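You operate a simulated robot arm through the tools that you are given. There is no shell and no other tool.

You are at the controls of a simulated robot arm. One attempt, no reset.

## Task
Lift out the tray, wipe the dust off the green liner, put the tray back and shut the shorts drawer.
Fine: use the folded cloth and put it back. Set down upright: folded cloth. What is to be rubbed or washed off counts as gone when no trace of it is left.

It is judged by the outcome, as a careful person would: the job done as asked, and still so three seconds after it is handed in. It fails if anything else is knocked over, pushed out of place, dropped, spilled or broken. Flat cloth is picked up by pressing the open fingertips on it (5 to 10 N) and closing them slowly along it; thin cloth reads only 2 to 8 mm in the jaws.

## Robot
A 6-joint arm with a two-finger gripper, fixed in place. Base frame: the origin is on the floor under the middle of its stand, x ahead of it, y to its left, z up. Readings come in m, rad, newtons and seconds.
It reaches about 1.572 m from its shoulder. Its first joint turns from -2.897 to 2.897 rad. Payload 2.45 kg.
The TCP is the grasp point between the finger pads, 0.02 m short of the fingertips. In the tool frame z runs along the fingers and y along their closing line. The gripper opens to 0.14 m; its body begins 0.168 m behind the TCP.
Orientation is that of the tool frame in the base frame, as [roll, pitch, yaw] about the fixed x, y, z axes, in that order (R = Rz(yaw) Ry(pitch) Rx(roll)). With the fingers straight down and closing along the base's y, the tool's x points along the base's -x, its y along +y and its z along -z.

## Interface
- The arm moves only by the tool jog_arm. Its argument "series" is a list of rows, each a list of 3 entries, a list of its own where there are three numbers: the turn, a rotation vector about the tool's x, y, z in rad, then the shift along the tool's x, y, z in m, then the closure in counts, from 0 (fully open) to 255 (shut). In form: [[[wx, wy, wz], [tx, ty, tz], fingers], ...]. A call has 1 to 20 rows; each row shifts and turns the commanded pose from where the row before left it, along the tool's axes as they then stand. Each row takes 0.2 s and may step no farther than 0.05 m and 0.15 rad from the row before; otherwise, or with a gripper value out of range, the whole call is refused. A pose out of reach is approached as far as the arm can. The call stops where the force on the tool passes 40 N (or 10 N more than at its start, if that is more) or the arm is blocked; 0.2 s more then pass. The fingers move at their own pace (about 0.045 m/s each) and stop on an object; they squeeze with about 30 N. The grip force told is the motor's: it shows also when the fingers shut on nothing. Time passes only in rows, and 0.2 s behind the last, so rows that do not move let the fingers close. It gives the time, the measured TCP pose, the force on the tool (base axes), the opening and the grip force at its end, in the units of the frame above (readings bear some noise), with the torque about the TCP (base axes, N m) and any sound that the robot's microphone picked up, and new pictures: "show" is both (left out), scene, wrist or none.
- Cameras (640 x 400 px; columns grow to the right, rows downward): "scene" is fixed at [0.0488, 0.6496, 1.0816]; the picture's right is [-0.93, 0.37, 0.00], its down [-0.16, -0.41, -0.90] and it looks along [-0.33, -0.83, 0.45] (base axes); focal length 214 px, centre (320, 200). "wrist" rides on the gripper at [0.078, 0.011, -0.209] in the tool frame; the picture's right is [-0.14, 0.99, 0.00], its down [-0.92, -0.13, -0.37] and it looks along [-0.37, -0.05, 0.93] (tool axes); focal length 280 px, centre (320, 200). There is no depth. A picture from a camera that has moved, and an enlarged one, comes with that camera's place and axes in the base frame and with its lens.
- close_up(camera, box): a new picture of the part [left, top, right, bottom] of that camera's present view, enlarged. No time passes.
- finish_job(): hands the job in; it is judged then, once.

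Nothing tells you positions but the pictures and the camera data. Unless the task says otherwise, let go and move clear before handing in.

The tools are called after "Request:" by a JSON object that holds its "method" and its "body". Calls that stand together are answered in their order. jog_arm: Moves the arm, as the interface text tells. Its arguments: {"type":"object","properties":{"series":{"type":"array","items":{"type":"array"}},"show":{"type":"string","enum":["both","scene","wrist","none"]}},"required":["series"]} The other tools are called the same way: close_up (camera, box) takes an enlarged picture of a part of a camera's view; finish_job () hands the job in.

At the start:

```text
clock: 0.0
tool_pos: [0.1302, 0.5509, 1.2416]
tcp_rot: [-3.14, 0.001, -3.141]
wrist_force: [-0.2, 0.1, 0.2]
wrist_torque: [-0.02, 0.0, 0.01]
grip_width: 0.1399
grip_force: 0.2
```

scene: 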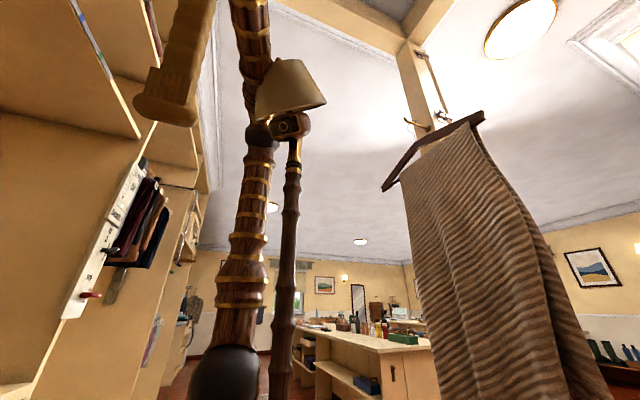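
wrist: 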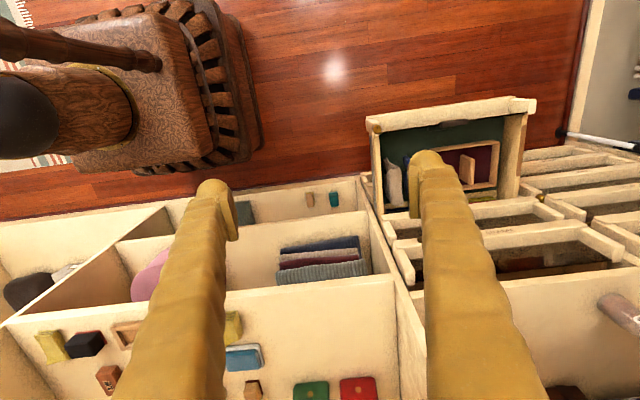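

I see a wardrobe-like unit from above, with an open drawer (green liner, tray inside) to the right of the picture and the robot stand at the upper left. I'll look closer before moving.

Request:
{"method": "close_up", "body": {"camera": "wrist", "box": [350, 80, 560, 280]}}

Request:
{"method": "close_up", "body": {"camera": "wrist", "box": [0, 180, 420, 400]}}

Request:
{"method": "close_up", "body": {"camera": "scene", "box": [0, 100, 240, 400]}}

```text
2.00 times, centred on (455, 180) of wrist
camera zoom: at [0.051, 0.5608, 1.4494], right [0.14, 0.99, 0.0], down [0.92, -0.13, 0.37], along [0.37, -0.05, -0.93], focal length 561 px, centre (50, 240)
```

zoom: 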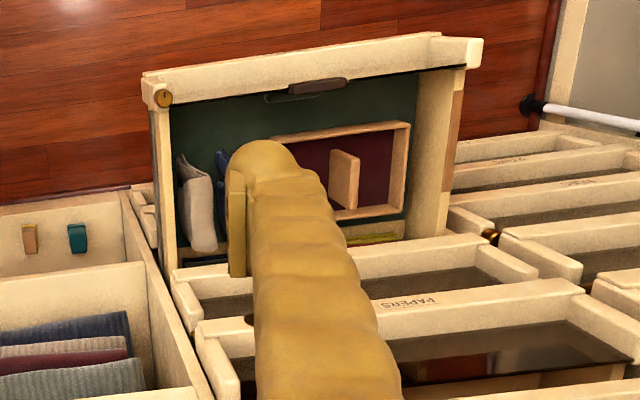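

```text
1.52 times, centred on (210, 290) of wrist
camera zoom: at [0.051, 0.5608, 1.4494], right [0.14, 0.99, 0.0], down [0.92, -0.13, 0.37], along [0.37, -0.05, -0.93], focal length 427 px, centre (488, 63)
```

zoom: 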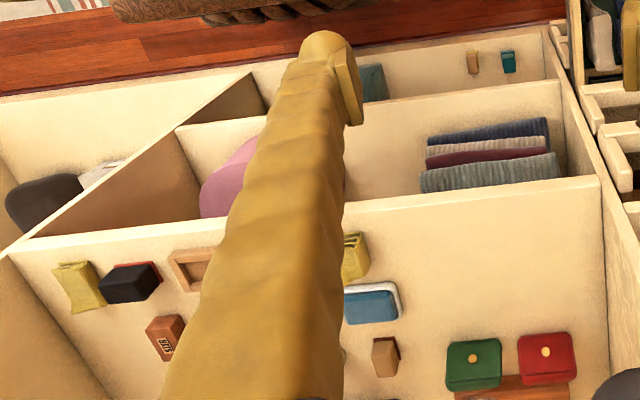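

```text
1.33 times, centred on (120, 250) of scene
camera zoom: at [0.0488, 0.6496, 1.0816], right [-0.93, 0.37, 0.0], down [-0.16, -0.41, -0.9], along [-0.33, -0.83, 0.45], focal length 286 px, centre (587, 133)
```

zoom: 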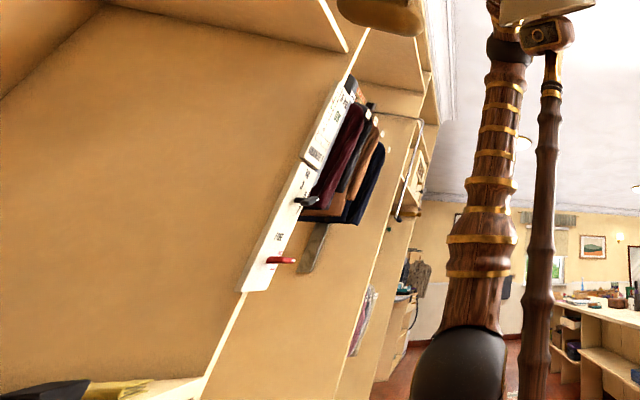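

I see the open drawer with the green liner and a tray to the +y side of the gripper, with shelves and other drawers around it. I'll move sideways a little at this height to triangulate positions.

Request:
{"method": "jog_arm", "body": {"series": [[[0, 0, 0], [0, 0.04, 0], 0], [[0, 0, 0], [0, 0.04, 0], 0], [[0, 0, 0], [0, 0.04, 0], 0], [[0, 0, 0], [0, 0.04, 0], 0]]}}

```text
clock: 1.1
tool_pos: [0.1231, 0.6598, 1.3438]
tcp_rot: [2.991, 0.021, 3.137]
wrist_force: [-0.1, 0.4, -0.1]
wrist_torque: [0.02, 0.0, -0.03]
grip_width: 0.1401
grip_force: 0.1
stopped in row 4: the arm was blocked; the commanded pose is now the measured one
camera wrist: at [0.0398, 0.639, 1.5492], right [0.14, 0.98, 0.15], down [0.91, -0.19, 0.37], along [0.39, 0.09, -0.92], focal length 280 px, centre (320, 200)
```

scene: 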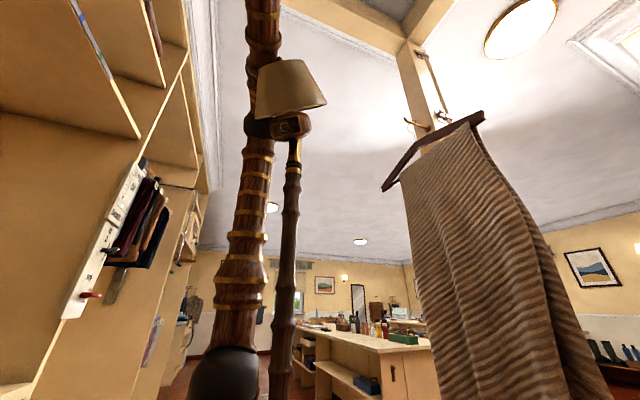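
wrist: 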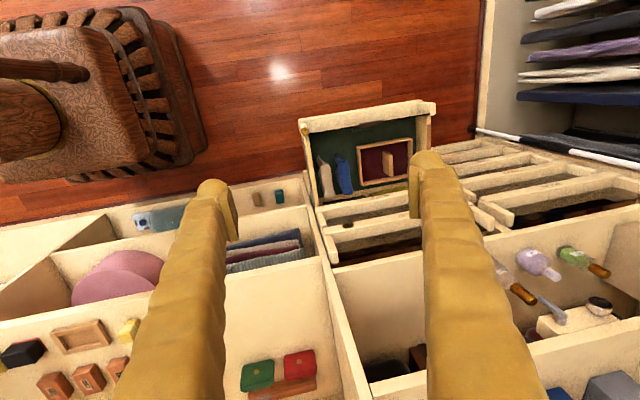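

The elbow seems to have done most of the move and the arm reports blocked, but the new view lets me triangulate: the open drawer's front top is near x≈0.18, z≈0.40, y≈0.73–1.31. I'll zoom in on the drawer and the shelves from here.

Request:
{"method": "close_up", "body": {"camera": "wrist", "box": [280, 80, 460, 260]}}

Request:
{"method": "close_up", "body": {"camera": "wrist", "box": [0, 170, 340, 400]}}

Request:
{"method": "close_up", "body": {"camera": "wrist", "box": [320, 180, 640, 400]}}

```text
2.22 times, centred on (370, 170) of wrist
camera zoom: at [0.0398, 0.639, 1.5492], right [0.14, 0.98, 0.15], down [0.91, -0.19, 0.37], along [0.39, 0.09, -0.92], focal length 623 px, centre (209, 267)
```

zoom: 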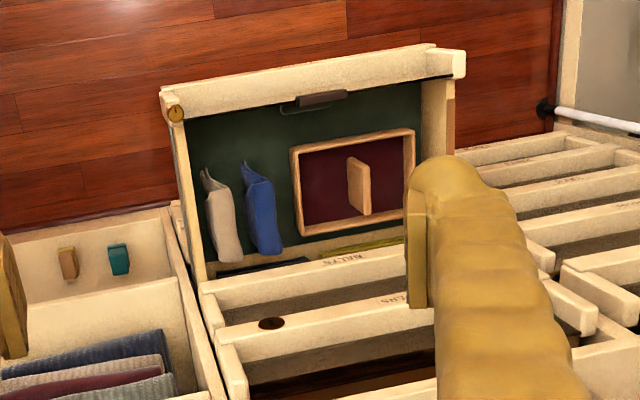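

```text
1.74 times, centred on (170, 285) of wrist
camera zoom: at [0.0398, 0.639, 1.5492], right [0.14, 0.98, 0.15], down [0.91, -0.19, 0.37], along [0.39, 0.09, -0.92], focal length 488 px, centre (581, 52)
```

zoom: 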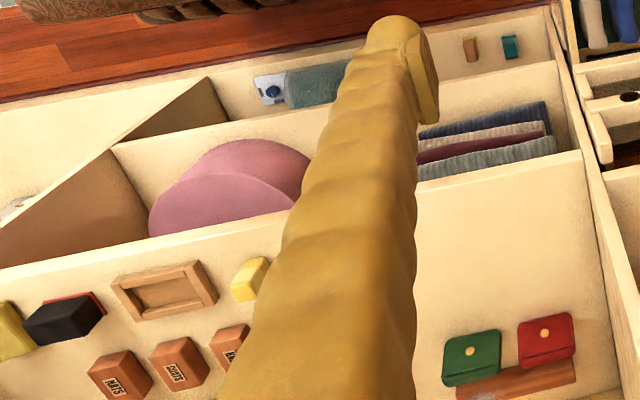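

```text
1.82 times, centred on (480, 290) of wrist
camera zoom: at [0.0398, 0.639, 1.5492], right [0.14, 0.98, 0.15], down [0.91, -0.19, 0.37], along [0.39, 0.09, -0.92], focal length 510 px, centre (29, 36)
```

zoom: 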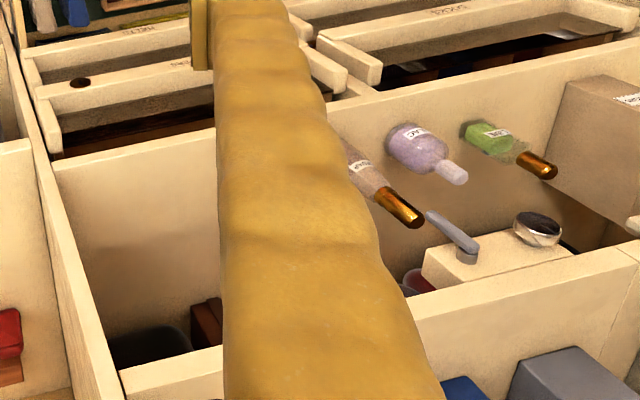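

The drawer holds two rolled garments, a tray with a knob, and something yellow at the back. I'll re-level the gripper and move a little lower to see how the arm behaves.

Request:
{"method": "jog_arm", "body": {"series": [[[0.05, 0, 0], [0, 0, 0], 0], [[0.05, 0, 0], [0, 0, 0], 0], [[0.05, 0, 0], [0, 0, 0], 0]], "show": "wrist"}}

```text
clock: 2.1
tool_pos: [0.1189, 0.6294, 1.3898]
tcp_rot: [3.072, 0.031, 3.133]
wrist_force: [-0.4, -0.4, 0.7]
wrist_torque: [0.05, -0.01, -0.04]
grip_width: 0.1402
grip_force: 0.1
stopped in row 3: the arm was blocked; the commanded pose is now the measured one
camera wrist: at [0.0343, 0.6263, 1.5951], right [0.14, 0.99, 0.07], down [0.91, -0.16, 0.39], along [0.39, 0.01, -0.92], focal length 280 px, centre (320, 200)
```

wrist: 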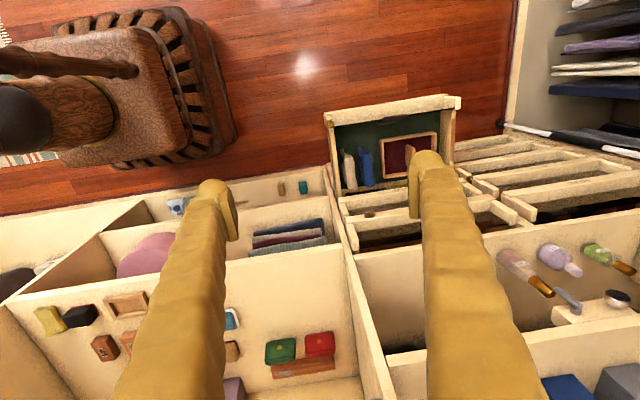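

The arm again stopped as if something blocks the upper arm from leaning forward; there's a mast with a lamp beside it. I'll look closely at that.

Request:
{"method": "close_up", "body": {"camera": "scene", "box": [180, 0, 360, 160]}}

Request:
{"method": "close_up", "body": {"camera": "scene", "box": [160, 220, 360, 400]}}

Request:
{"method": "close_up", "body": {"camera": "wrist", "box": [0, 0, 250, 180]}}

```text
2.50 times, centred on (270, 80) of scene
camera zoom: at [0.0488, 0.6496, 1.0816], right [-0.93, 0.37, 0.0], down [-0.16, -0.41, -0.9], along [-0.33, -0.83, 0.45], focal length 536 px, centre (445, 500)
```

zoom: 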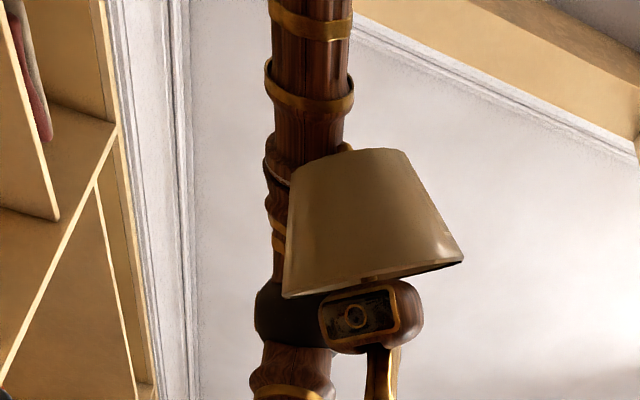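

```text
2.22 times, centred on (260, 310) of scene
camera zoom: at [0.0488, 0.6496, 1.0816], right [-0.93, 0.37, 0.0], down [-0.16, -0.41, -0.9], along [-0.33, -0.83, 0.45], focal length 477 px, centre (453, -44)
```

zoom: 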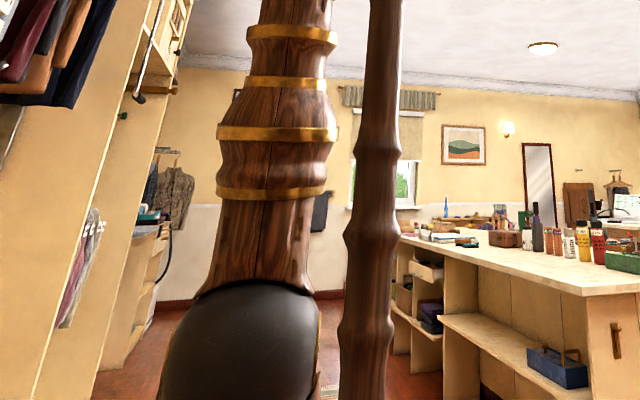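

```text
2.22 times, centred on (125, 90) of wrist
camera zoom: at [0.0343, 0.6263, 1.5951], right [0.14, 0.99, 0.07], down [0.91, -0.16, 0.39], along [0.39, 0.01, -0.92], focal length 623 px, centre (753, 444)
```

zoom: 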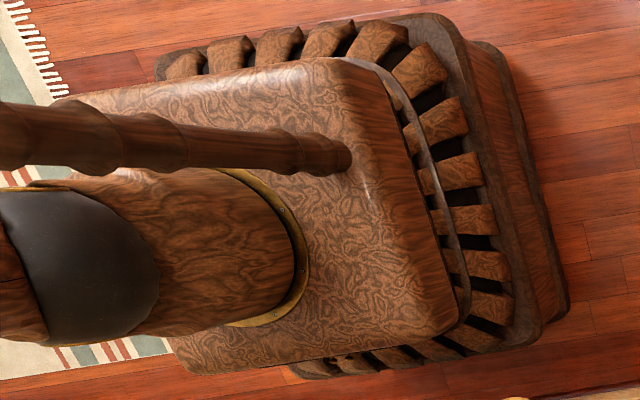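

The stand's mast carries a lampshade right next to my forearm; it lies on the +y/-x side and stops the arm leaning forward at this azimuth. I'll swing the arm toward +x (open space in front of the shelf bay) away from the lamp before lowering.

Request:
{"method": "jog_arm", "body": {"series": [[[0, 0, 0], [-0.04, -0.028, 0], 0], [[0, 0, 0], [-0.04, -0.028, 0], 0], [[0, 0, 0], [-0.04, -0.028, 0], 0], [[0, 0, 0], [-0.04, -0.028, 0], 0]]}}

```text
clock: 3.1
tool_pos: [0.2808, 0.5198, 1.3832]
tcp_rot: [3.079, 0.031, 3.135]
wrist_force: [0.6, -0.7, -0.2]
wrist_torque: [0.0, 0.01, -0.05]
grip_width: 0.1402
grip_force: 0.0
camera wrist: at [0.1952, 0.5177, 1.5885], right [0.14, 0.99, 0.06], down [0.91, -0.16, 0.39], along [0.39, 0.0, -0.92], focal length 280 px, centre (320, 200)
```

scene: 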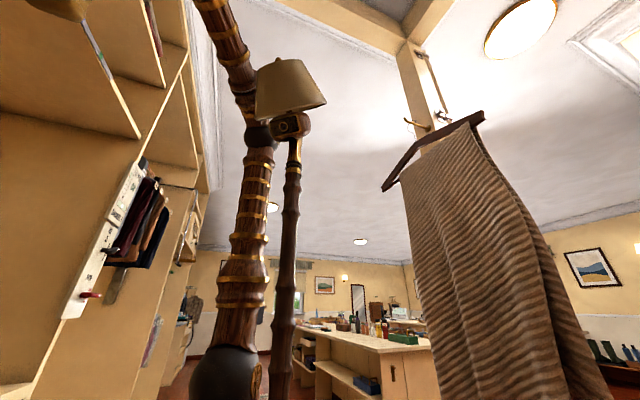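
wrist: 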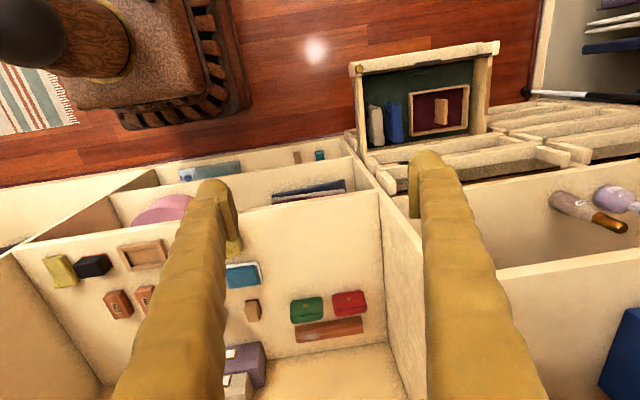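

Free of the lamp now. I'll swing a bit further toward +x and start lowering in the open space in front of the shelves.

Request:
{"method": "jog_arm", "body": {"series": [[[0.03, 0.015, 0], [-0.03, -0.03, 0.02], 0], [[0.03, 0.015, 0], [-0.03, -0.03, 0.02], 0], [[0, 0, 0], [-0.03, -0.02, 0.03], 0], [[0, 0, 0], [0, 0, 0.045], 0], [[0, 0, 0], [0, 0, 0.045], 0], [[0, 0, 0], [0, 0, 0.045], 0]]}}

```text
clock: 4.5
tool_pos: [0.372, 0.4437, 1.176]
tcp_rot: [3.139, 0.001, 3.134]
wrist_force: [-0.5, -0.6, 0.5]
wrist_torque: [0.01, -0.05, -0.04]
grip_width: 0.14
grip_force: 0.2
camera wrist: at [0.2935, 0.4533, 1.3835], right [0.14, 0.99, 0.0], down [0.92, -0.14, 0.37], along [0.37, -0.05, -0.93], focal length 280 px, centre (320, 200)
```

scene: 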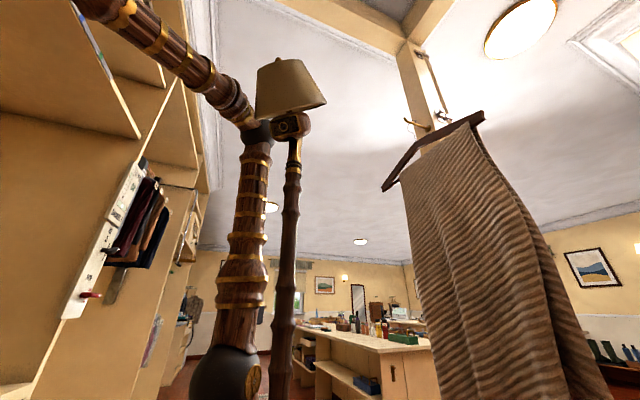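
wrist: 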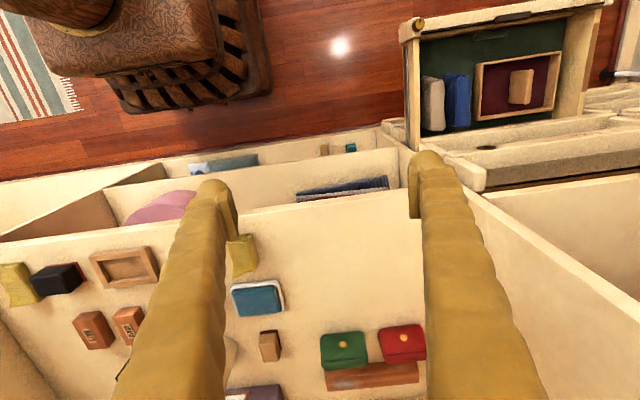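

The arm moves freely here. I'll zoom into the shelf items and drawer from this viewpoint.

Request:
{"method": "close_up", "body": {"camera": "wrist", "box": [0, 220, 300, 400]}}

Request:
{"method": "close_up", "body": {"camera": "wrist", "box": [390, 0, 630, 180]}}

Request:
{"method": "close_up", "body": {"camera": "wrist", "box": [220, 230, 460, 400]}}

```text
2.13 times, centred on (150, 310) of wrist
camera zoom: at [0.2935, 0.4533, 1.3835], right [0.14, 0.99, 0.0], down [0.92, -0.14, 0.37], along [0.37, -0.05, -0.93], focal length 598 px, centre (683, -35)
```

zoom: 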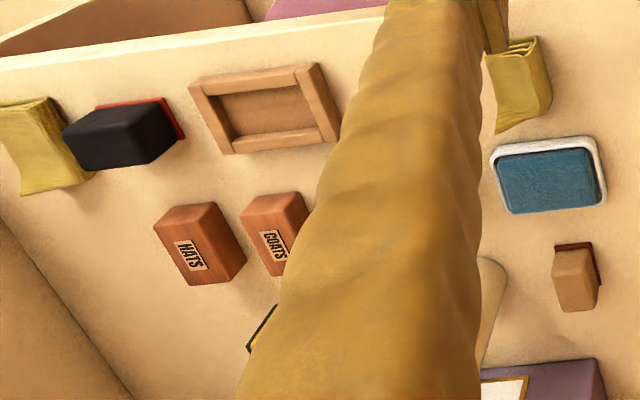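

```text
2.22 times, centred on (510, 90) of wrist
camera zoom: at [0.2935, 0.4533, 1.3835], right [0.14, 0.99, 0.0], down [0.92, -0.14, 0.37], along [0.37, -0.05, -0.93], focal length 623 px, centre (-102, 444)
```

zoom: 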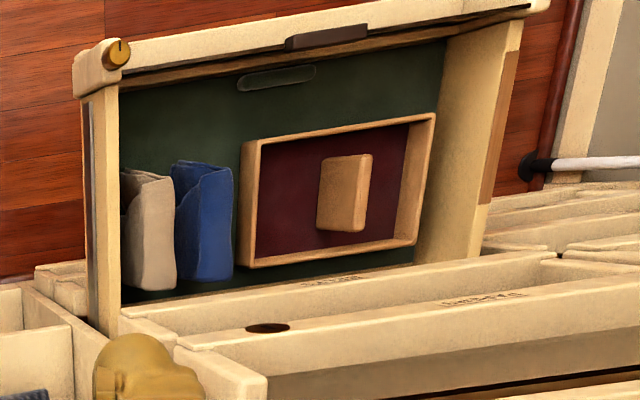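

```text
2.35 times, centred on (340, 315) of wrist
camera zoom: at [0.2935, 0.4533, 1.3835], right [0.14, 0.99, 0.0], down [0.92, -0.14, 0.37], along [0.37, -0.05, -0.93], focal length 660 px, centre (273, -71)
```

zoom: 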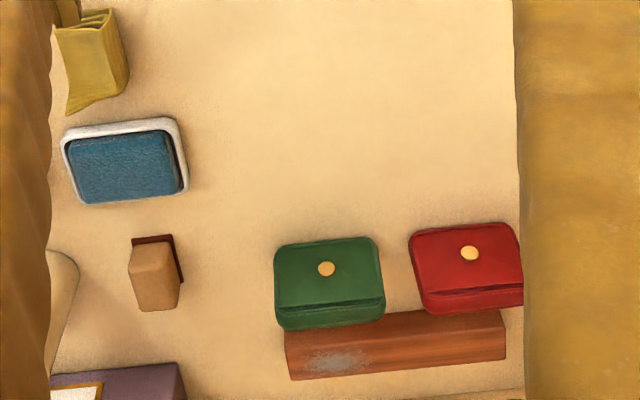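

The shelf holds several items, including two yellow folded cloths; the open drawer front is at about x≈0.18, z≈0.61. I'll lower the arm in front of the shelves so the upper arm leans below the lamp, then swing toward the drawer.

Request:
{"method": "jog_arm", "body": {"series": [[[0, 0, 0], [0.005, 0.005, 0.049], 0], [[0, 0, 0], [0.005, 0, 0.049], 0], [[0, 0, 0], [0.005, 0, 0.049], 0], [[0, 0, 0], [0.005, 0, 0.049], 0], [[0, 0, 0], [0, 0, 0.05], 0], [[0, 0, 0], [0, 0, 0.05], 0], [[0, 0, 0], [0, 0, 0.05], 0], [[0, 0, 0], [0, 0, 0.05], 0], [[0, 0, 0], [0, 0, 0.05], 0], [[0, 0, 0], [0, 0, 0.05], 0]]}}

```text
clock: 6.7
tool_pos: [0.351, 0.4489, 0.6788]
tcp_rot: [3.141, 0.002, 3.135]
wrist_force: [-0.5, 0.1, -0.6]
wrist_torque: [-0.01, -0.03, -0.02]
grip_width: 0.1399
grip_force: 0.0
camera wrist: at [0.2724, 0.4591, 0.8866], right [0.14, 0.99, 0.0], down [0.92, -0.13, 0.37], along [0.37, -0.05, -0.93], focal length 280 px, centre (320, 200)
```

scene: 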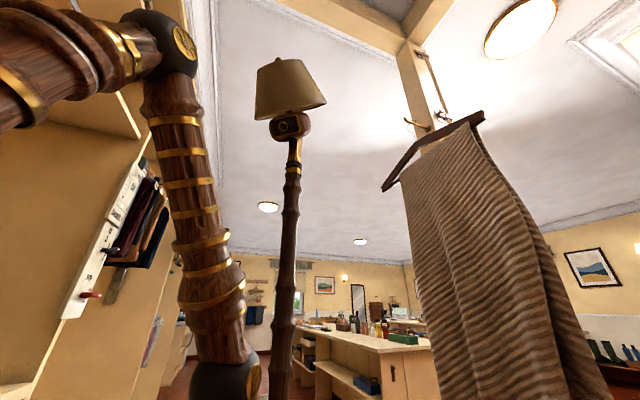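
wrist: 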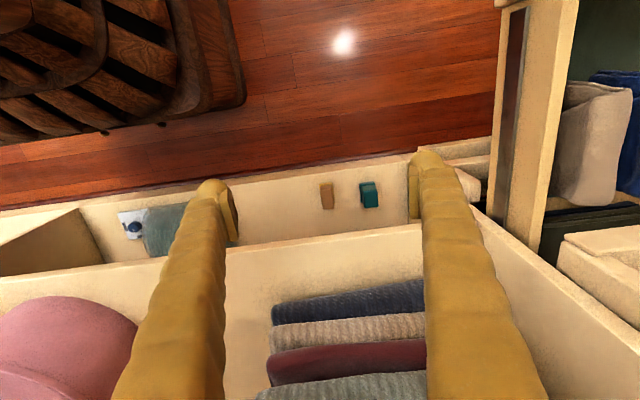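

The upper arm now leans clear below the lamp. Next I swing toward the drawer at a height above its front.

Request:
{"method": "jog_arm", "body": {"series": [[[0, 0, 0], [0.01, 0.04, -0.02], 0], [[0, 0, 0], [0.01, 0.04, -0.02], 0], [[0, 0, 0], [0.01, 0.04, -0.02], 0], [[0, 0, 0], [0.01, 0.04, -0.02], 0], [[0, 0, 0], [0.01, 0.04, -0.02], 0], [[0, 0, 0], [0.01, 0.04, -0.025], 0], [[0, 0, 0], [0.01, 0.045, 0], 0], [[0, 0, 0], [0.01, 0.045, 0], 0], [[0, 0, 0], [0.01, 0.045, 0], 0], [[0, 0, 0], [0.01, 0.045, 0], 0]]}}

```text
clock: 8.9
tool_pos: [0.2512, 0.87, 0.8065]
tcp_rot: [3.14, 0.002, 3.136]
wrist_force: [0.3, 0.3, -0.5]
wrist_torque: [0.0, 0.0, 0.01]
grip_width: 0.1401
grip_force: 0.0
camera wrist: at [0.1746, 0.8803, 1.0149], right [0.14, 0.99, 0.0], down [0.92, -0.14, 0.37], along [0.37, -0.05, -0.93], focal length 280 px, centre (320, 200)
```

scene: 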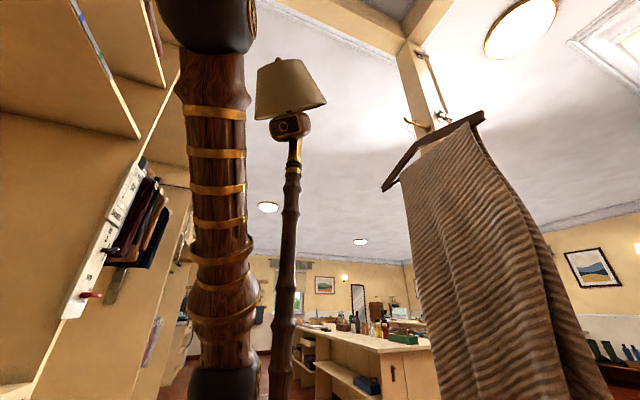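
wrist: 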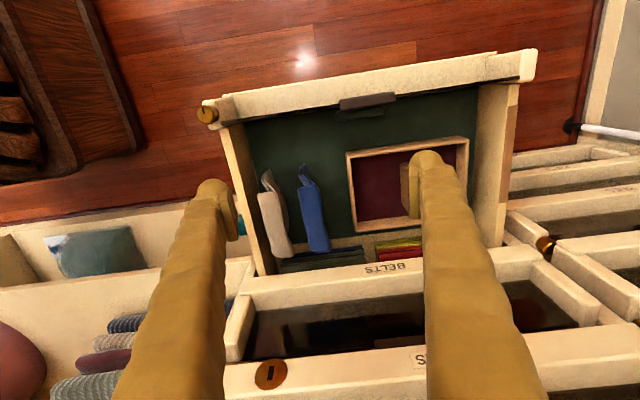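

The wrist camera is now almost over the open drawer. Let me zoom in on its content.

Request:
{"method": "close_up", "body": {"camera": "wrist", "box": [200, 40, 540, 290]}}

Request:
{"method": "close_up", "body": {"camera": "wrist", "box": [240, 160, 440, 285]}}

```text
1.60 times, centred on (370, 165) of wrist
camera zoom: at [0.1746, 0.8803, 1.0149], right [0.14, 0.99, 0.0], down [0.92, -0.14, 0.37], along [0.37, -0.05, -0.93], focal length 449 px, centre (240, 256)
```

zoom: 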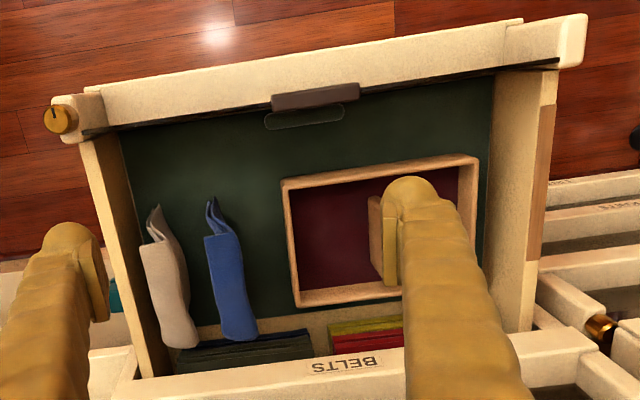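

```text
3.20 times, centred on (340, 222) of wrist
camera zoom: at [0.1746, 0.8803, 1.0149], right [0.14, 0.99, 0.0], down [0.92, -0.14, 0.37], along [0.37, -0.05, -0.93], focal length 897 px, centre (256, 128)
```

zoom: 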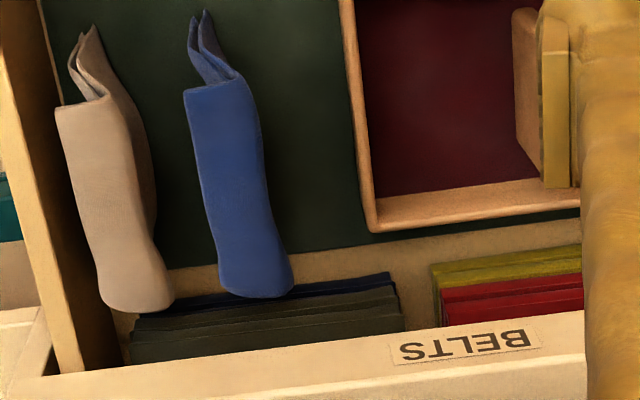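

The drawer has a tray with a handle block, two upright folded garments and stacks at the back. I'll move the gripper over the tray to see the handle between the fingers.

Request:
{"method": "jog_arm", "body": {"series": [[[0, 0, 0], [0, 0.045, 0], 0], [[0, 0, 0], [-0.01, 0.045, 0.0], 0], [[0, 0, 0], [-0.02, 0.04, 0.0], 0], [[0, 0, 0], [-0.02, 0.0, 0.03], 0]], "show": "wrist"}}

Request:
{"method": "close_up", "body": {"camera": "wrist", "box": [160, 60, 480, 260]}}

```text
clock: 9.9
tool_pos: [0.3035, 0.9976, 0.7756]
tcp_rot: [3.14, 0.003, 3.135]
wrist_force: [-0.1, -0.6, 0.7]
wrist_torque: [0.03, -0.03, 0.0]
grip_width: 0.1399
grip_force: 0.1
camera wrist: at [0.2248, 1.0082, 0.9845], right [0.14, 0.99, 0.0], down [0.92, -0.13, 0.37], along [0.37, -0.05, -0.93], focal length 280 px, centre (320, 200)
```

wrist: 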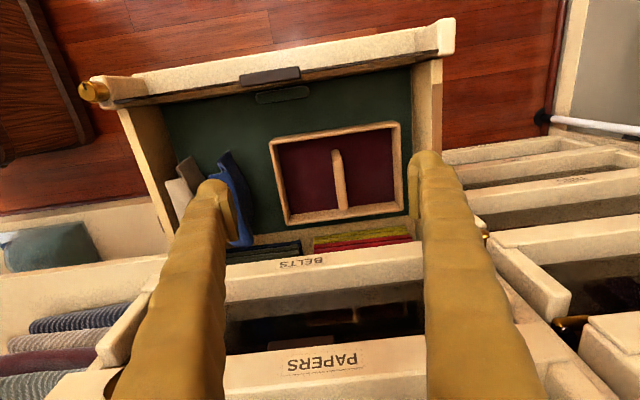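

```text
2.00 times, centred on (320, 160) of wrist
camera zoom: at [0.2248, 1.0082, 0.9845], right [0.14, 0.99, 0.0], down [0.92, -0.13, 0.37], along [0.37, -0.05, -0.93], focal length 561 px, centre (320, 280)
```

zoom: 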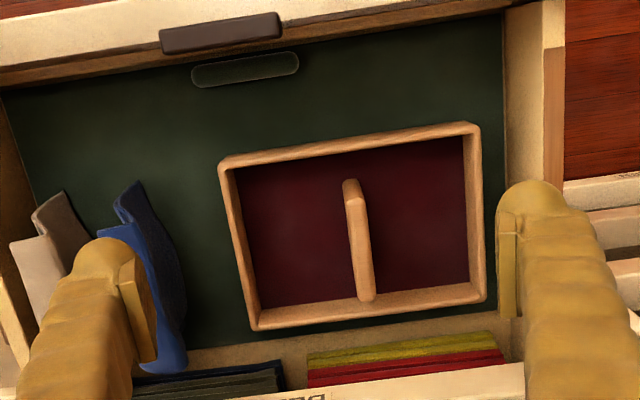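

The handle is a thin upright plate aligned with x, ideal for my closing direction. I'll check that faint outlined patch near the drawer front, since it might be the dust.

Request:
{"method": "close_up", "body": {"camera": "wrist", "box": [220, 60, 340, 130]}}

Request:
{"method": "close_up", "body": {"camera": "wrist", "box": [255, 110, 415, 230]}}

```text
5.33 times, centred on (280, 95) of wrist
camera zoom: at [0.2248, 1.0082, 0.9845], right [0.14, 0.99, 0.0], down [0.92, -0.13, 0.37], along [0.37, -0.05, -0.93], focal length 1495 px, centre (533, 760)
```

zoom: 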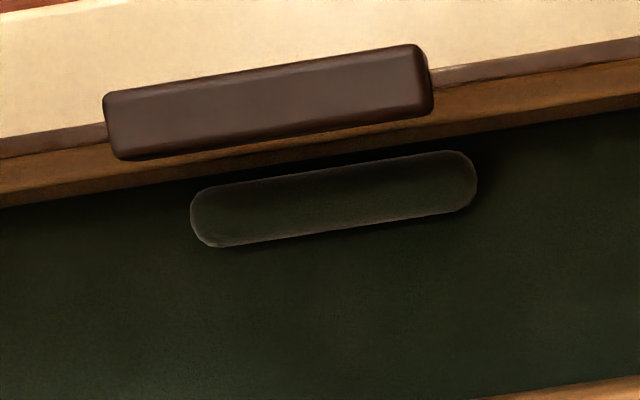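

```text
3.33 times, centred on (335, 170) of wrist
camera zoom: at [0.2248, 1.0082, 0.9845], right [0.14, 0.99, 0.0], down [0.92, -0.13, 0.37], along [0.37, -0.05, -0.93], focal length 935 px, centre (270, 300)
```

zoom: 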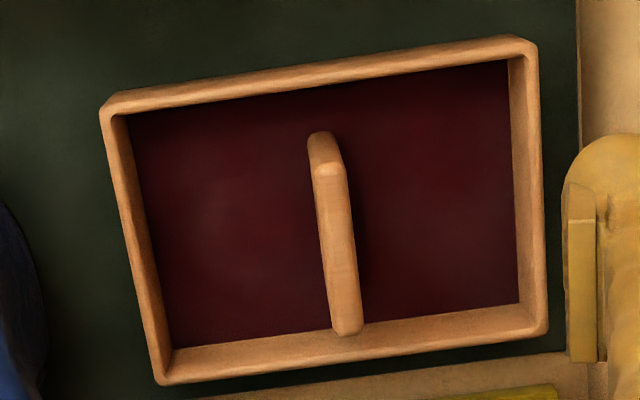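

Tray is about x 0.30–0.46, y 0.91–1.13, with the handle plate near (0.37, 1.02), top z≈0.57. The drawer fronts above overhang its back, so I'll tilt the hand slightly back and approach the front half of the handle.

Request:
{"method": "jog_arm", "body": {"series": [[[0, -0.1, 0], [0, 0, 0], 90], [[0, -0.1, 0], [0, 0, 0], 90], [[0, 0, 0], [-0.0092, 0.0081, 0.0412], 90], [[0, 0, 0], [-0.0092, 0.0081, 0.0412], 90], [[0, 0, 0], [-0.0092, 0.0081, 0.0412], 90], [[0, 0, 0], [0, 0, 0], 90]], "show": "both"}}

Request:
{"method": "close_up", "body": {"camera": "wrist", "box": [180, 100, 460, 300]}}

```text
clock: 11.3
tool_pos: [0.3559, 1.0236, 0.6614]
tcp_rot: [3.14, 0.2, 3.135]
wrist_force: [1.0, -0.5, 0.4]
wrist_torque: [-0.02, -0.01, 0.01]
grip_width: 0.0903
grip_force: 0.1
camera wrist: at [0.2379, 1.0348, 0.849], right [0.14, 0.99, 0.03], down [0.83, -0.13, 0.55], along [0.54, -0.05, -0.84], focal length 280 px, centre (320, 200)
```

scene: 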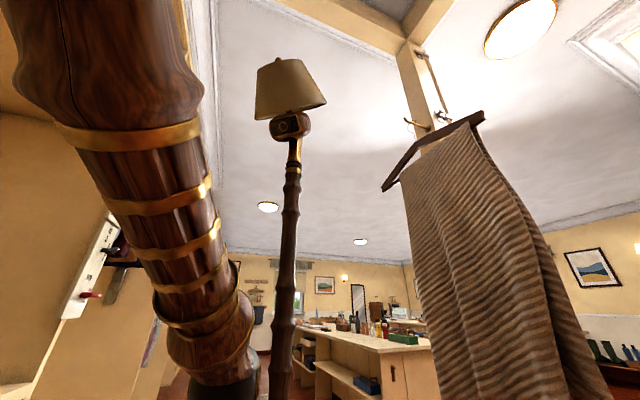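
wrist: 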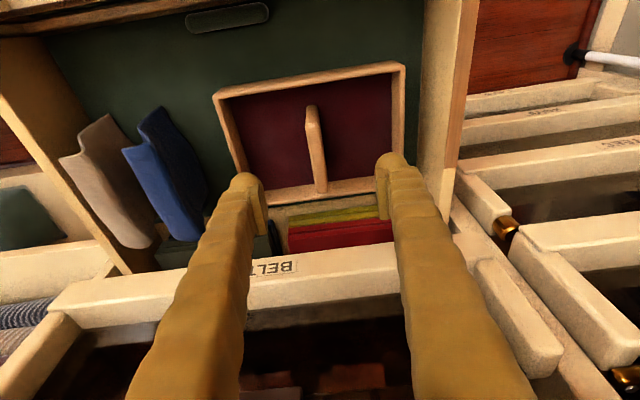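

```text
2.00 times, centred on (320, 200) of wrist
camera zoom: at [0.2379, 1.0348, 0.849], right [0.14, 0.99, 0.03], down [0.83, -0.13, 0.55], along [0.54, -0.05, -0.84], focal length 561 px, centre (320, 200)
```

zoom: 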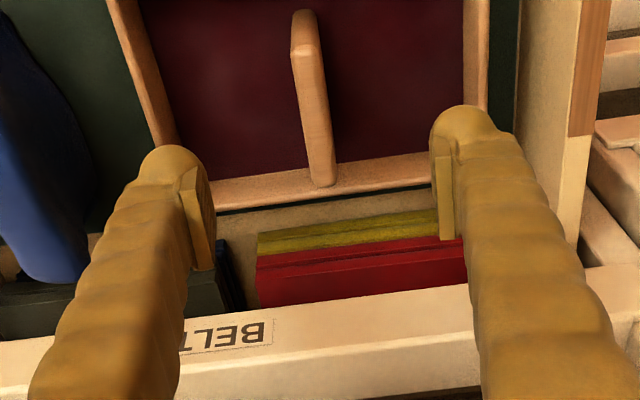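

The handle sits centred between the fingers. I'll descend to straddle it, watching for contact.

Request:
{"method": "jog_arm", "body": {"series": [[[0, 0, 0], [0.0068, -0.0005, 0.04], 90], [[0, 0, 0], [0.0068, -0.0005, 0.04], 90], [[0, 0, 0], [0.0068, -0.0005, 0.04], 90], [[0, 0, 0], [0, 0, 0], 90]], "show": "wrist"}}

Request:
{"method": "close_up", "body": {"camera": "wrist", "box": [180, 100, 460, 300]}}

```text
clock: 12.3
tool_pos: [0.3614, 1.0194, 0.5407]
tcp_rot: [3.139, 0.2, 3.136]
wrist_force: [0.2, -0.5, -1.0]
wrist_torque: [-0.01, 0.02, 0.0]
grip_width: 0.0905
grip_force: 0.1
camera wrist: at [0.2431, 1.0301, 0.7277], right [0.14, 0.99, 0.03], down [0.83, -0.13, 0.55], along [0.54, -0.05, -0.84], focal length 280 px, centre (320, 200)
```

wrist: 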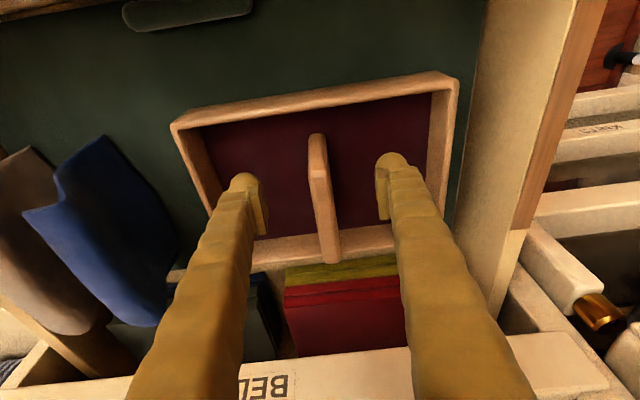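

```text
2.00 times, centred on (320, 200) of wrist
camera zoom: at [0.2431, 1.0301, 0.7277], right [0.14, 0.99, 0.03], down [0.83, -0.13, 0.55], along [0.54, -0.05, -0.84], focal length 561 px, centre (320, 200)
```

zoom: 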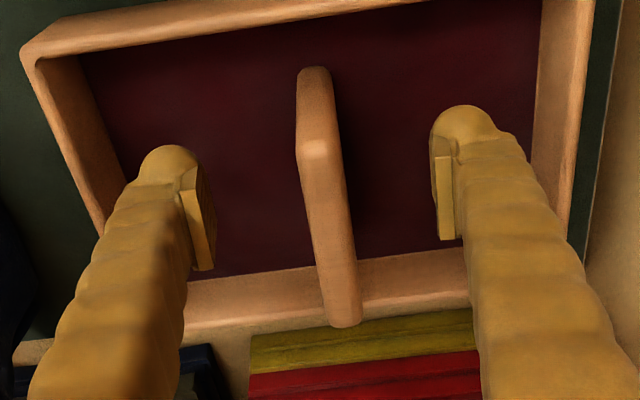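

The handle top is at z≈0.565 and well between the pads. I'll close on it.

Request:
{"method": "jog_arm", "body": {"series": [[[0, 0, 0], [0, 0.002, 0], 255], [[0, 0, 0], [0, 0, 0], 255], [[0, 0, 0], [0, 0, 0], 255], [[0, 0, 0], [0, 0, 0], 255], [[0, 0, 0], [0, 0, 0], 255], [[0, 0, 0], [0, 0, 0], 255]], "show": "wrist"}}

```text
clock: 13.7
tool_pos: [0.3611, 1.022, 0.5398]
tcp_rot: [3.139, 0.201, 3.135]
wrist_force: [0.1, 0.8, -0.7]
wrist_torque: [-0.04, 0.01, 0.13]
grip_width: 0.0149
grip_force: 30.5
camera wrist: at [0.2424, 1.0318, 0.7278], right [0.14, 0.99, 0.03], down [0.83, -0.13, 0.55], along [0.54, -0.05, -0.84], focal length 280 px, centre (320, 200)
```

wrist: 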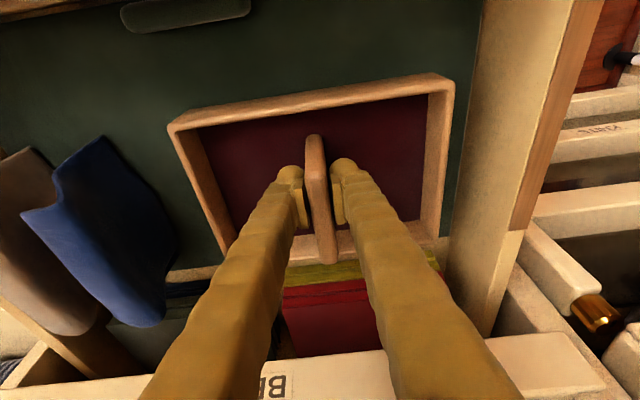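

Gripped at 15 mm. I'll lift gently, then draw back toward -x to clear the overhanging drawer front above.

Request:
{"method": "jog_arm", "body": {"series": [[[0, 0, 0], [-0.002, 0, -0.0098], 255], [[0, 0, 0], [-0.004, 0, -0.0196], 255], [[0, 0, 0], [-0.006, 0, -0.0294], 255], [[0, 0, 0], [0.0234, 0, -0.0354], 255], [[0, 0, 0], [0.0234, 0, -0.0354], 255]], "show": "wrist"}}

```text
clock: 14.9
tool_pos: [0.2999, 1.0231, 0.6574]
tcp_rot: [-3.142, 0.201, 3.134]
wrist_force: [0.4, -0.3, -0.7]
wrist_torque: [0.05, 0.03, -0.05]
grip_width: 0.0
grip_force: 29.4
camera wrist: at [0.1819, 1.0334, 0.8458], right [0.14, 0.99, 0.03], down [0.83, -0.13, 0.54], along [0.54, -0.05, -0.84], focal length 280 px, centre (320, 200)
```

wrist: 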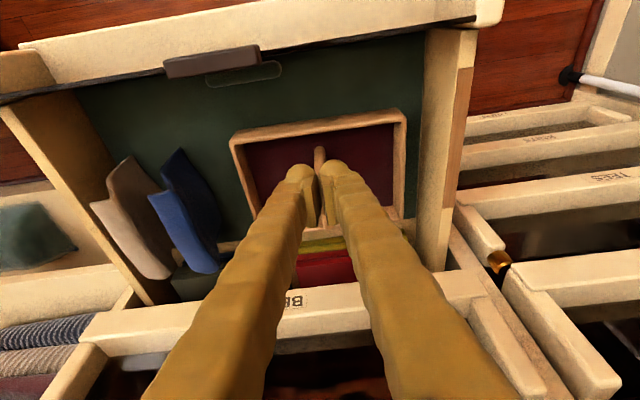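

The handle slipped out (fingers shut to 0) and the tray still sits in the drawer. I'll look closely to see where it is and why.

Request:
{"method": "close_up", "body": {"camera": "wrist", "box": [200, 80, 440, 260]}}

Request:
{"method": "jog_arm", "body": {"series": [[[0, 0, 0], [-0.005, 0, -0.03], 90], [[0, 0, 0], [0, 0, 0], 90], [[0, 0, 0], [0, 0, 0], 90], [[0, 0, 0], [0, 0, 0], 90]], "show": "wrist"}}

Request:
{"method": "close_up", "body": {"camera": "wrist", "box": [200, 80, 440, 260]}}

```text
2.22 times, centred on (320, 170) of wrist
camera zoom: at [0.1819, 1.0334, 0.8458], right [0.14, 0.99, 0.03], down [0.83, -0.13, 0.54], along [0.54, -0.05, -0.84], focal length 623 px, centre (320, 267)
```

zoom: 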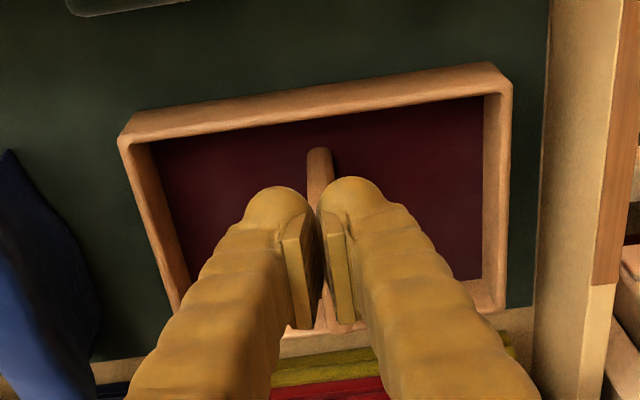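

```text
clock: 15.9
tool_pos: [0.2985, 1.0224, 0.6901]
tcp_rot: [3.14, 0.2, 3.135]
wrist_force: [-0.5, -0.5, 0.2]
wrist_torque: [-0.04, 0.0, -0.02]
grip_width: 0.0876
grip_force: 0.0
camera wrist: at [0.1808, 1.0328, 0.8774], right [0.14, 0.99, 0.03], down [0.83, -0.13, 0.55], along [0.54, -0.05, -0.84], focal length 280 px, centre (320, 200)
```

wrist: 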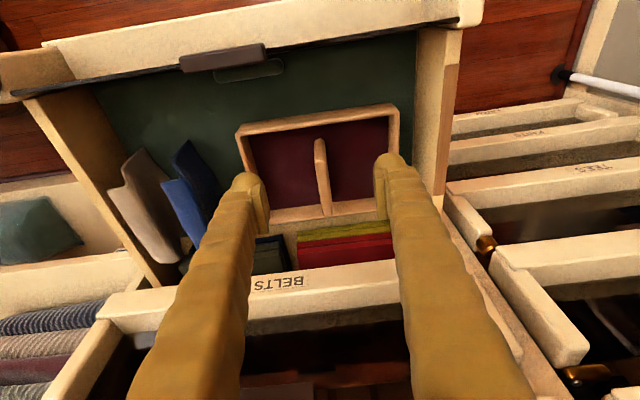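

```text
2.22 times, centred on (320, 170) of wrist
camera zoom: at [0.1808, 1.0328, 0.8774], right [0.14, 0.99, 0.03], down [0.83, -0.13, 0.55], along [0.54, -0.05, -0.84], focal length 623 px, centre (320, 267)
```

zoom: 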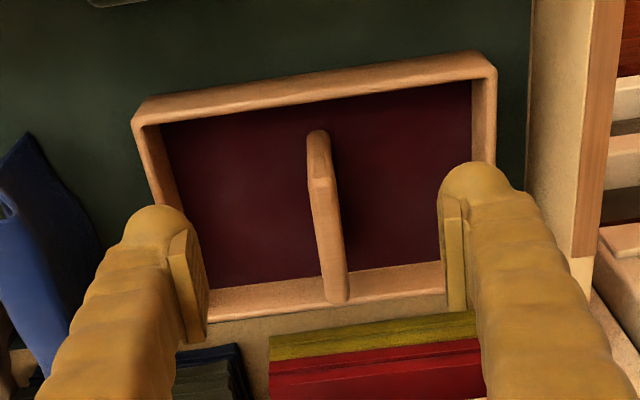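

The tray is undisturbed; handle top is z≈0.56 and tray floor ≈0.48. I'll re-grip deeper and nearer the tray's centre, then lift slowly while watching the force.

Request:
{"method": "jog_arm", "body": {"series": [[[0, 0, 0], [-0.018, 0, 0.0343], 110], [[0, 0, 0], [-0.018, 0, 0.0343], 110], [[0, 0, 0], [-0.018, 0, 0.0343], 110], [[0, 0, 0], [0.0056, 0, 0.0278], 110], [[0, 0, 0], [0.0056, 0, 0.0278], 110], [[0, 0, 0], [0.0046, 0, 0.0228], 110], [[0, 0, 0], [0, 0, 0], 110]], "show": "wrist"}}

Request:
{"method": "close_up", "body": {"camera": "wrist", "box": [180, 100, 460, 300]}}

```text
clock: 17.5
tool_pos: [0.3723, 1.0229, 0.5197]
tcp_rot: [3.139, 0.2, 3.135]
wrist_force: [0.8, -0.3, 0.1]
wrist_torque: [0.03, 0.0, -0.01]
grip_width: 0.0796
grip_force: 0.0
camera wrist: at [0.2537, 1.0331, 0.7091], right [0.14, 0.99, 0.03], down [0.83, -0.13, 0.55], along [0.54, -0.05, -0.84], focal length 280 px, centre (320, 200)
```

wrist: 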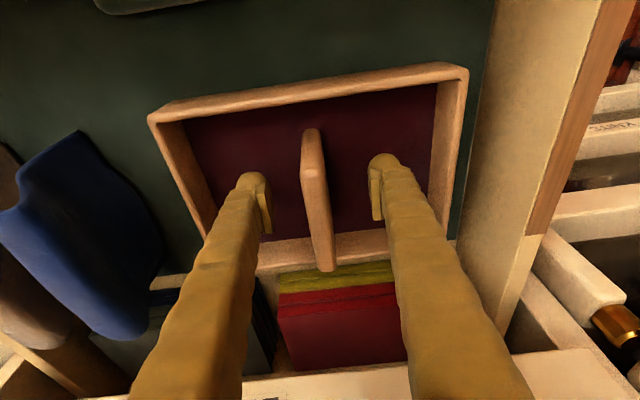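

```text
2.00 times, centred on (320, 200) of wrist
camera zoom: at [0.2537, 1.0331, 0.7091], right [0.14, 0.99, 0.03], down [0.83, -0.13, 0.55], along [0.54, -0.05, -0.84], focal length 561 px, centre (320, 200)
```

zoom: 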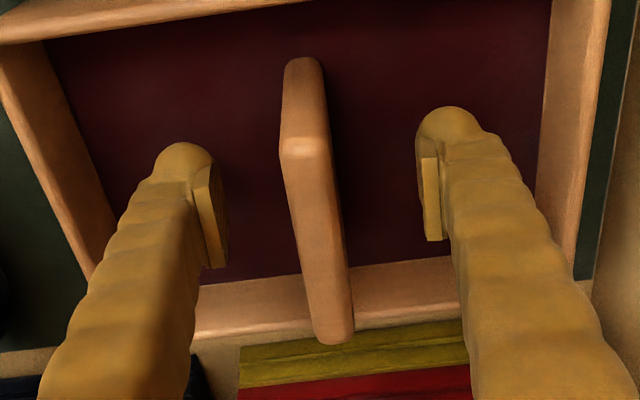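

Now deeper around the handle. I'll close and lift just a few millimetres to check.

Request:
{"method": "jog_arm", "body": {"series": [[[0, 0, 0], [0, 0, 0], 255], [[0, 0, 0], [0, 0, 0], 255], [[0, 0, 0], [0, 0, 0], 255], [[0, 0, 0], [0, 0, 0], 255], [[0, 0, 0], [0, 0, 0], 255], [[0, 0, 0], [0, 0, 0], 255]], "show": "none"}}

Request:
{"method": "jog_arm", "body": {"series": [[[0, 0, 0], [-0.001, 0, -0.0049], 255], [[0, 0, 0], [-0.001, 0, -0.0049], 255], [[0, 0, 0], [0, 0, 0], 255]], "show": "wrist"}}

```text
clock: 18.9
tool_pos: [0.3722, 1.0209, 0.5203]
tcp_rot: [3.14, 0.201, 3.135]
wrist_force: [-1.1, -1.1, 0.3]
wrist_torque: [-0.01, -0.01, -0.04]
grip_width: 0.015
grip_force: 29.9
```

```text
clock: 19.7
tool_pos: [0.3708, 1.0216, 0.5316]
tcp_rot: [3.139, 0.201, 3.134]
wrist_force: [0.2, -1.1, -2.9]
wrist_torque: [-0.03, -0.02, 0.0]
grip_width: 0.0148
grip_force: 29.6
camera wrist: at [0.2535, 1.033, 0.7186], right [0.14, 0.99, 0.03], down [0.83, -0.13, 0.55], along [0.54, -0.05, -0.84], focal length 280 px, centre (320, 200)
```

wrist: 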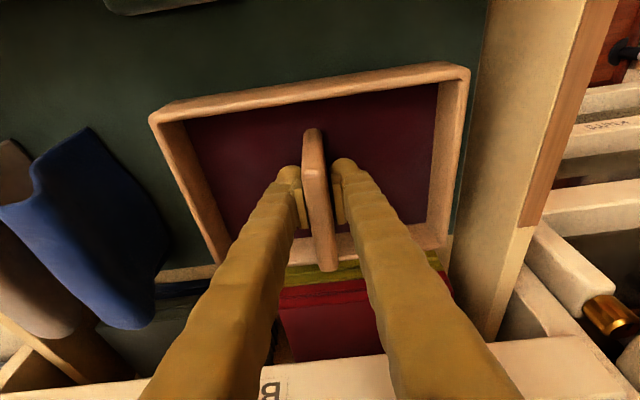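

The force shows about 3 N of tray weight hanging and the tray moves with the hand. Continue lifting slowly.

Request:
{"method": "jog_arm", "body": {"series": [[[0, 0, 0], [-0.002, 0, -0.0098], 255], [[0, 0, 0], [-0.002, 0, -0.0098], 255], [[0, 0, 0], [-0.002, 0, -0.0098], 255], [[0, 0, 0], [-0.002, 0, -0.0098], 255], [[0, 0, 0], [0, 0, 0], 255]], "show": "wrist"}}

```text
clock: 20.9
tool_pos: [0.3707, 1.0219, 0.5715]
tcp_rot: [3.14, 0.201, 3.135]
wrist_force: [-0.7, 0.1, -1.7]
wrist_torque: [-0.02, 0.0, 0.0]
grip_width: 0.0152
grip_force: 29.8
camera wrist: at [0.2535, 1.0329, 0.7585], right [0.14, 0.99, 0.03], down [0.83, -0.13, 0.55], along [0.54, -0.05, -0.84], focal length 280 px, centre (320, 200)
```

wrist: 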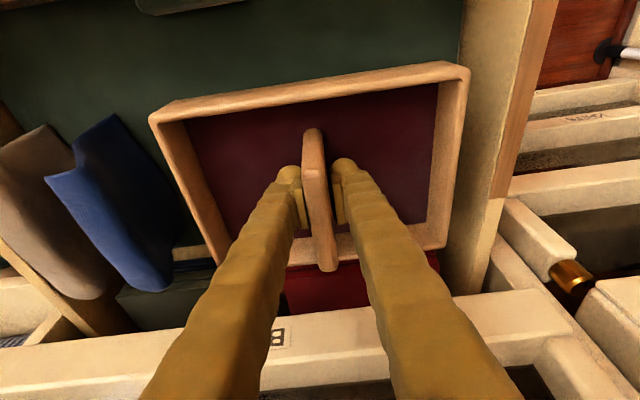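

The tray is hanging level. Now draw it back out from under the upper drawer front while rising, then up above the drawer front.

Request:
{"method": "jog_arm", "body": {"series": [[[0, 0, 0], [0.0156, 0, -0.0236], 255], [[0, 0, 0], [0.0156, 0, -0.0236], 255], [[0, 0, 0], [0.0156, 0, -0.0236], 255], [[0, 0, 0], [-0.004, 0, -0.0196], 255], [[0, 0, 0], [-0.004, 0, -0.0196], 255], [[0, 0, 0], [-0.005, 0, -0.0245], 255], [[0, 0, 0], [-0.005, 0, -0.0245], 255], [[0, 0, 0], [-0.005, 0, -0.0245], 255]], "show": "wrist"}}

```text
clock: 22.7
tool_pos: [0.3113, 1.0221, 0.7452]
tcp_rot: [3.14, 0.202, 3.135]
wrist_force: [0.7, -0.7, -2.9]
wrist_torque: [-0.03, -0.01, -0.02]
grip_width: 0.0151
grip_force: 29.9
camera wrist: at [0.1928, 1.0325, 0.9334], right [0.14, 0.99, 0.03], down [0.83, -0.13, 0.55], along [0.54, -0.05, -0.84], focal length 280 px, centre (320, 200)
```

wrist: 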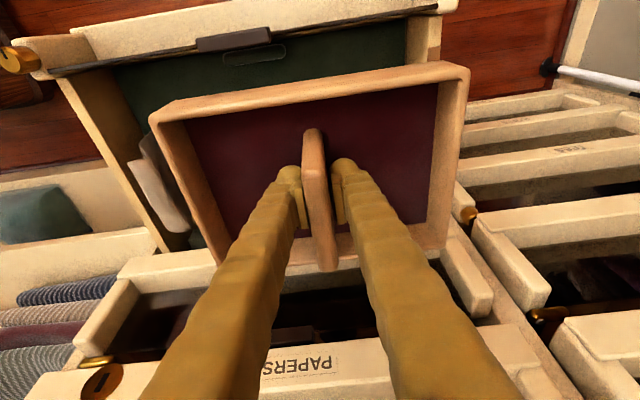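

The tray is out of the drawer. I'll carry it along in front of the cabinet toward the free shelf space near y≈0.48.

Request:
{"method": "jog_arm", "body": {"series": [[[0, 0, 0], [-0.001, -0.02, -0.005], 255], [[0, 0, 0], [-0.001, -0.034, -0.005], 255], [[0, 0, 0], [0, -0.034, 0], 255], [[0, 0, 0], [0, -0.034, 0], 255], [[0, 0, 0], [0, -0.034, 0], 255], [[0, 0, 0], [0, -0.034, 0], 255], [[0, 0, 0], [0, -0.034, 0], 255], [[0, 0, 0], [0, -0.034, 0], 255], [[0, 0, 0], [0, -0.034, 0], 255], [[0, 0, 0], [-0.003, -0.034, 0], 255], [[0, 0, 0], [-0.006, -0.034, 0.001], 255], [[0, 0, 0], [-0.006, -0.034, 0.001], 255], [[0, 0, 0], [-0.006, -0.034, 0.001], 255], [[0, 0, 0], [-0.006, -0.034, 0.001], 255], [[0, 0, 0], [-0.006, -0.034, 0.001], 255], [[0, 0, 0], [-0.006, -0.034, 0.001], 255], [[0, 0, 0], [0, -0.02, 0], 255]]}}

```text
clock: 26.3
tool_pos: [0.3485, 0.4709, 0.7543]
tcp_rot: [3.14, 0.2, 3.135]
wrist_force: [0.7, -0.4, -2.6]
wrist_torque: [0.02, -0.03, -0.02]
grip_width: 0.0149
grip_force: 30.0
camera wrist: at [0.2297, 0.481, 0.943], right [0.14, 0.99, 0.03], down [0.83, -0.13, 0.54], along [0.54, -0.05, -0.84], focal length 280 px, centre (320, 200)
```

scene: 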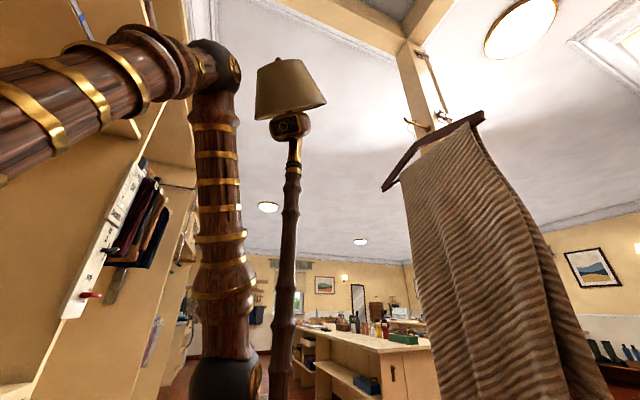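
wrist: 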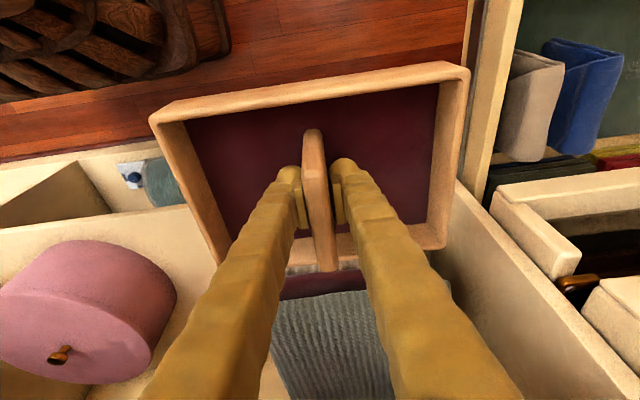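

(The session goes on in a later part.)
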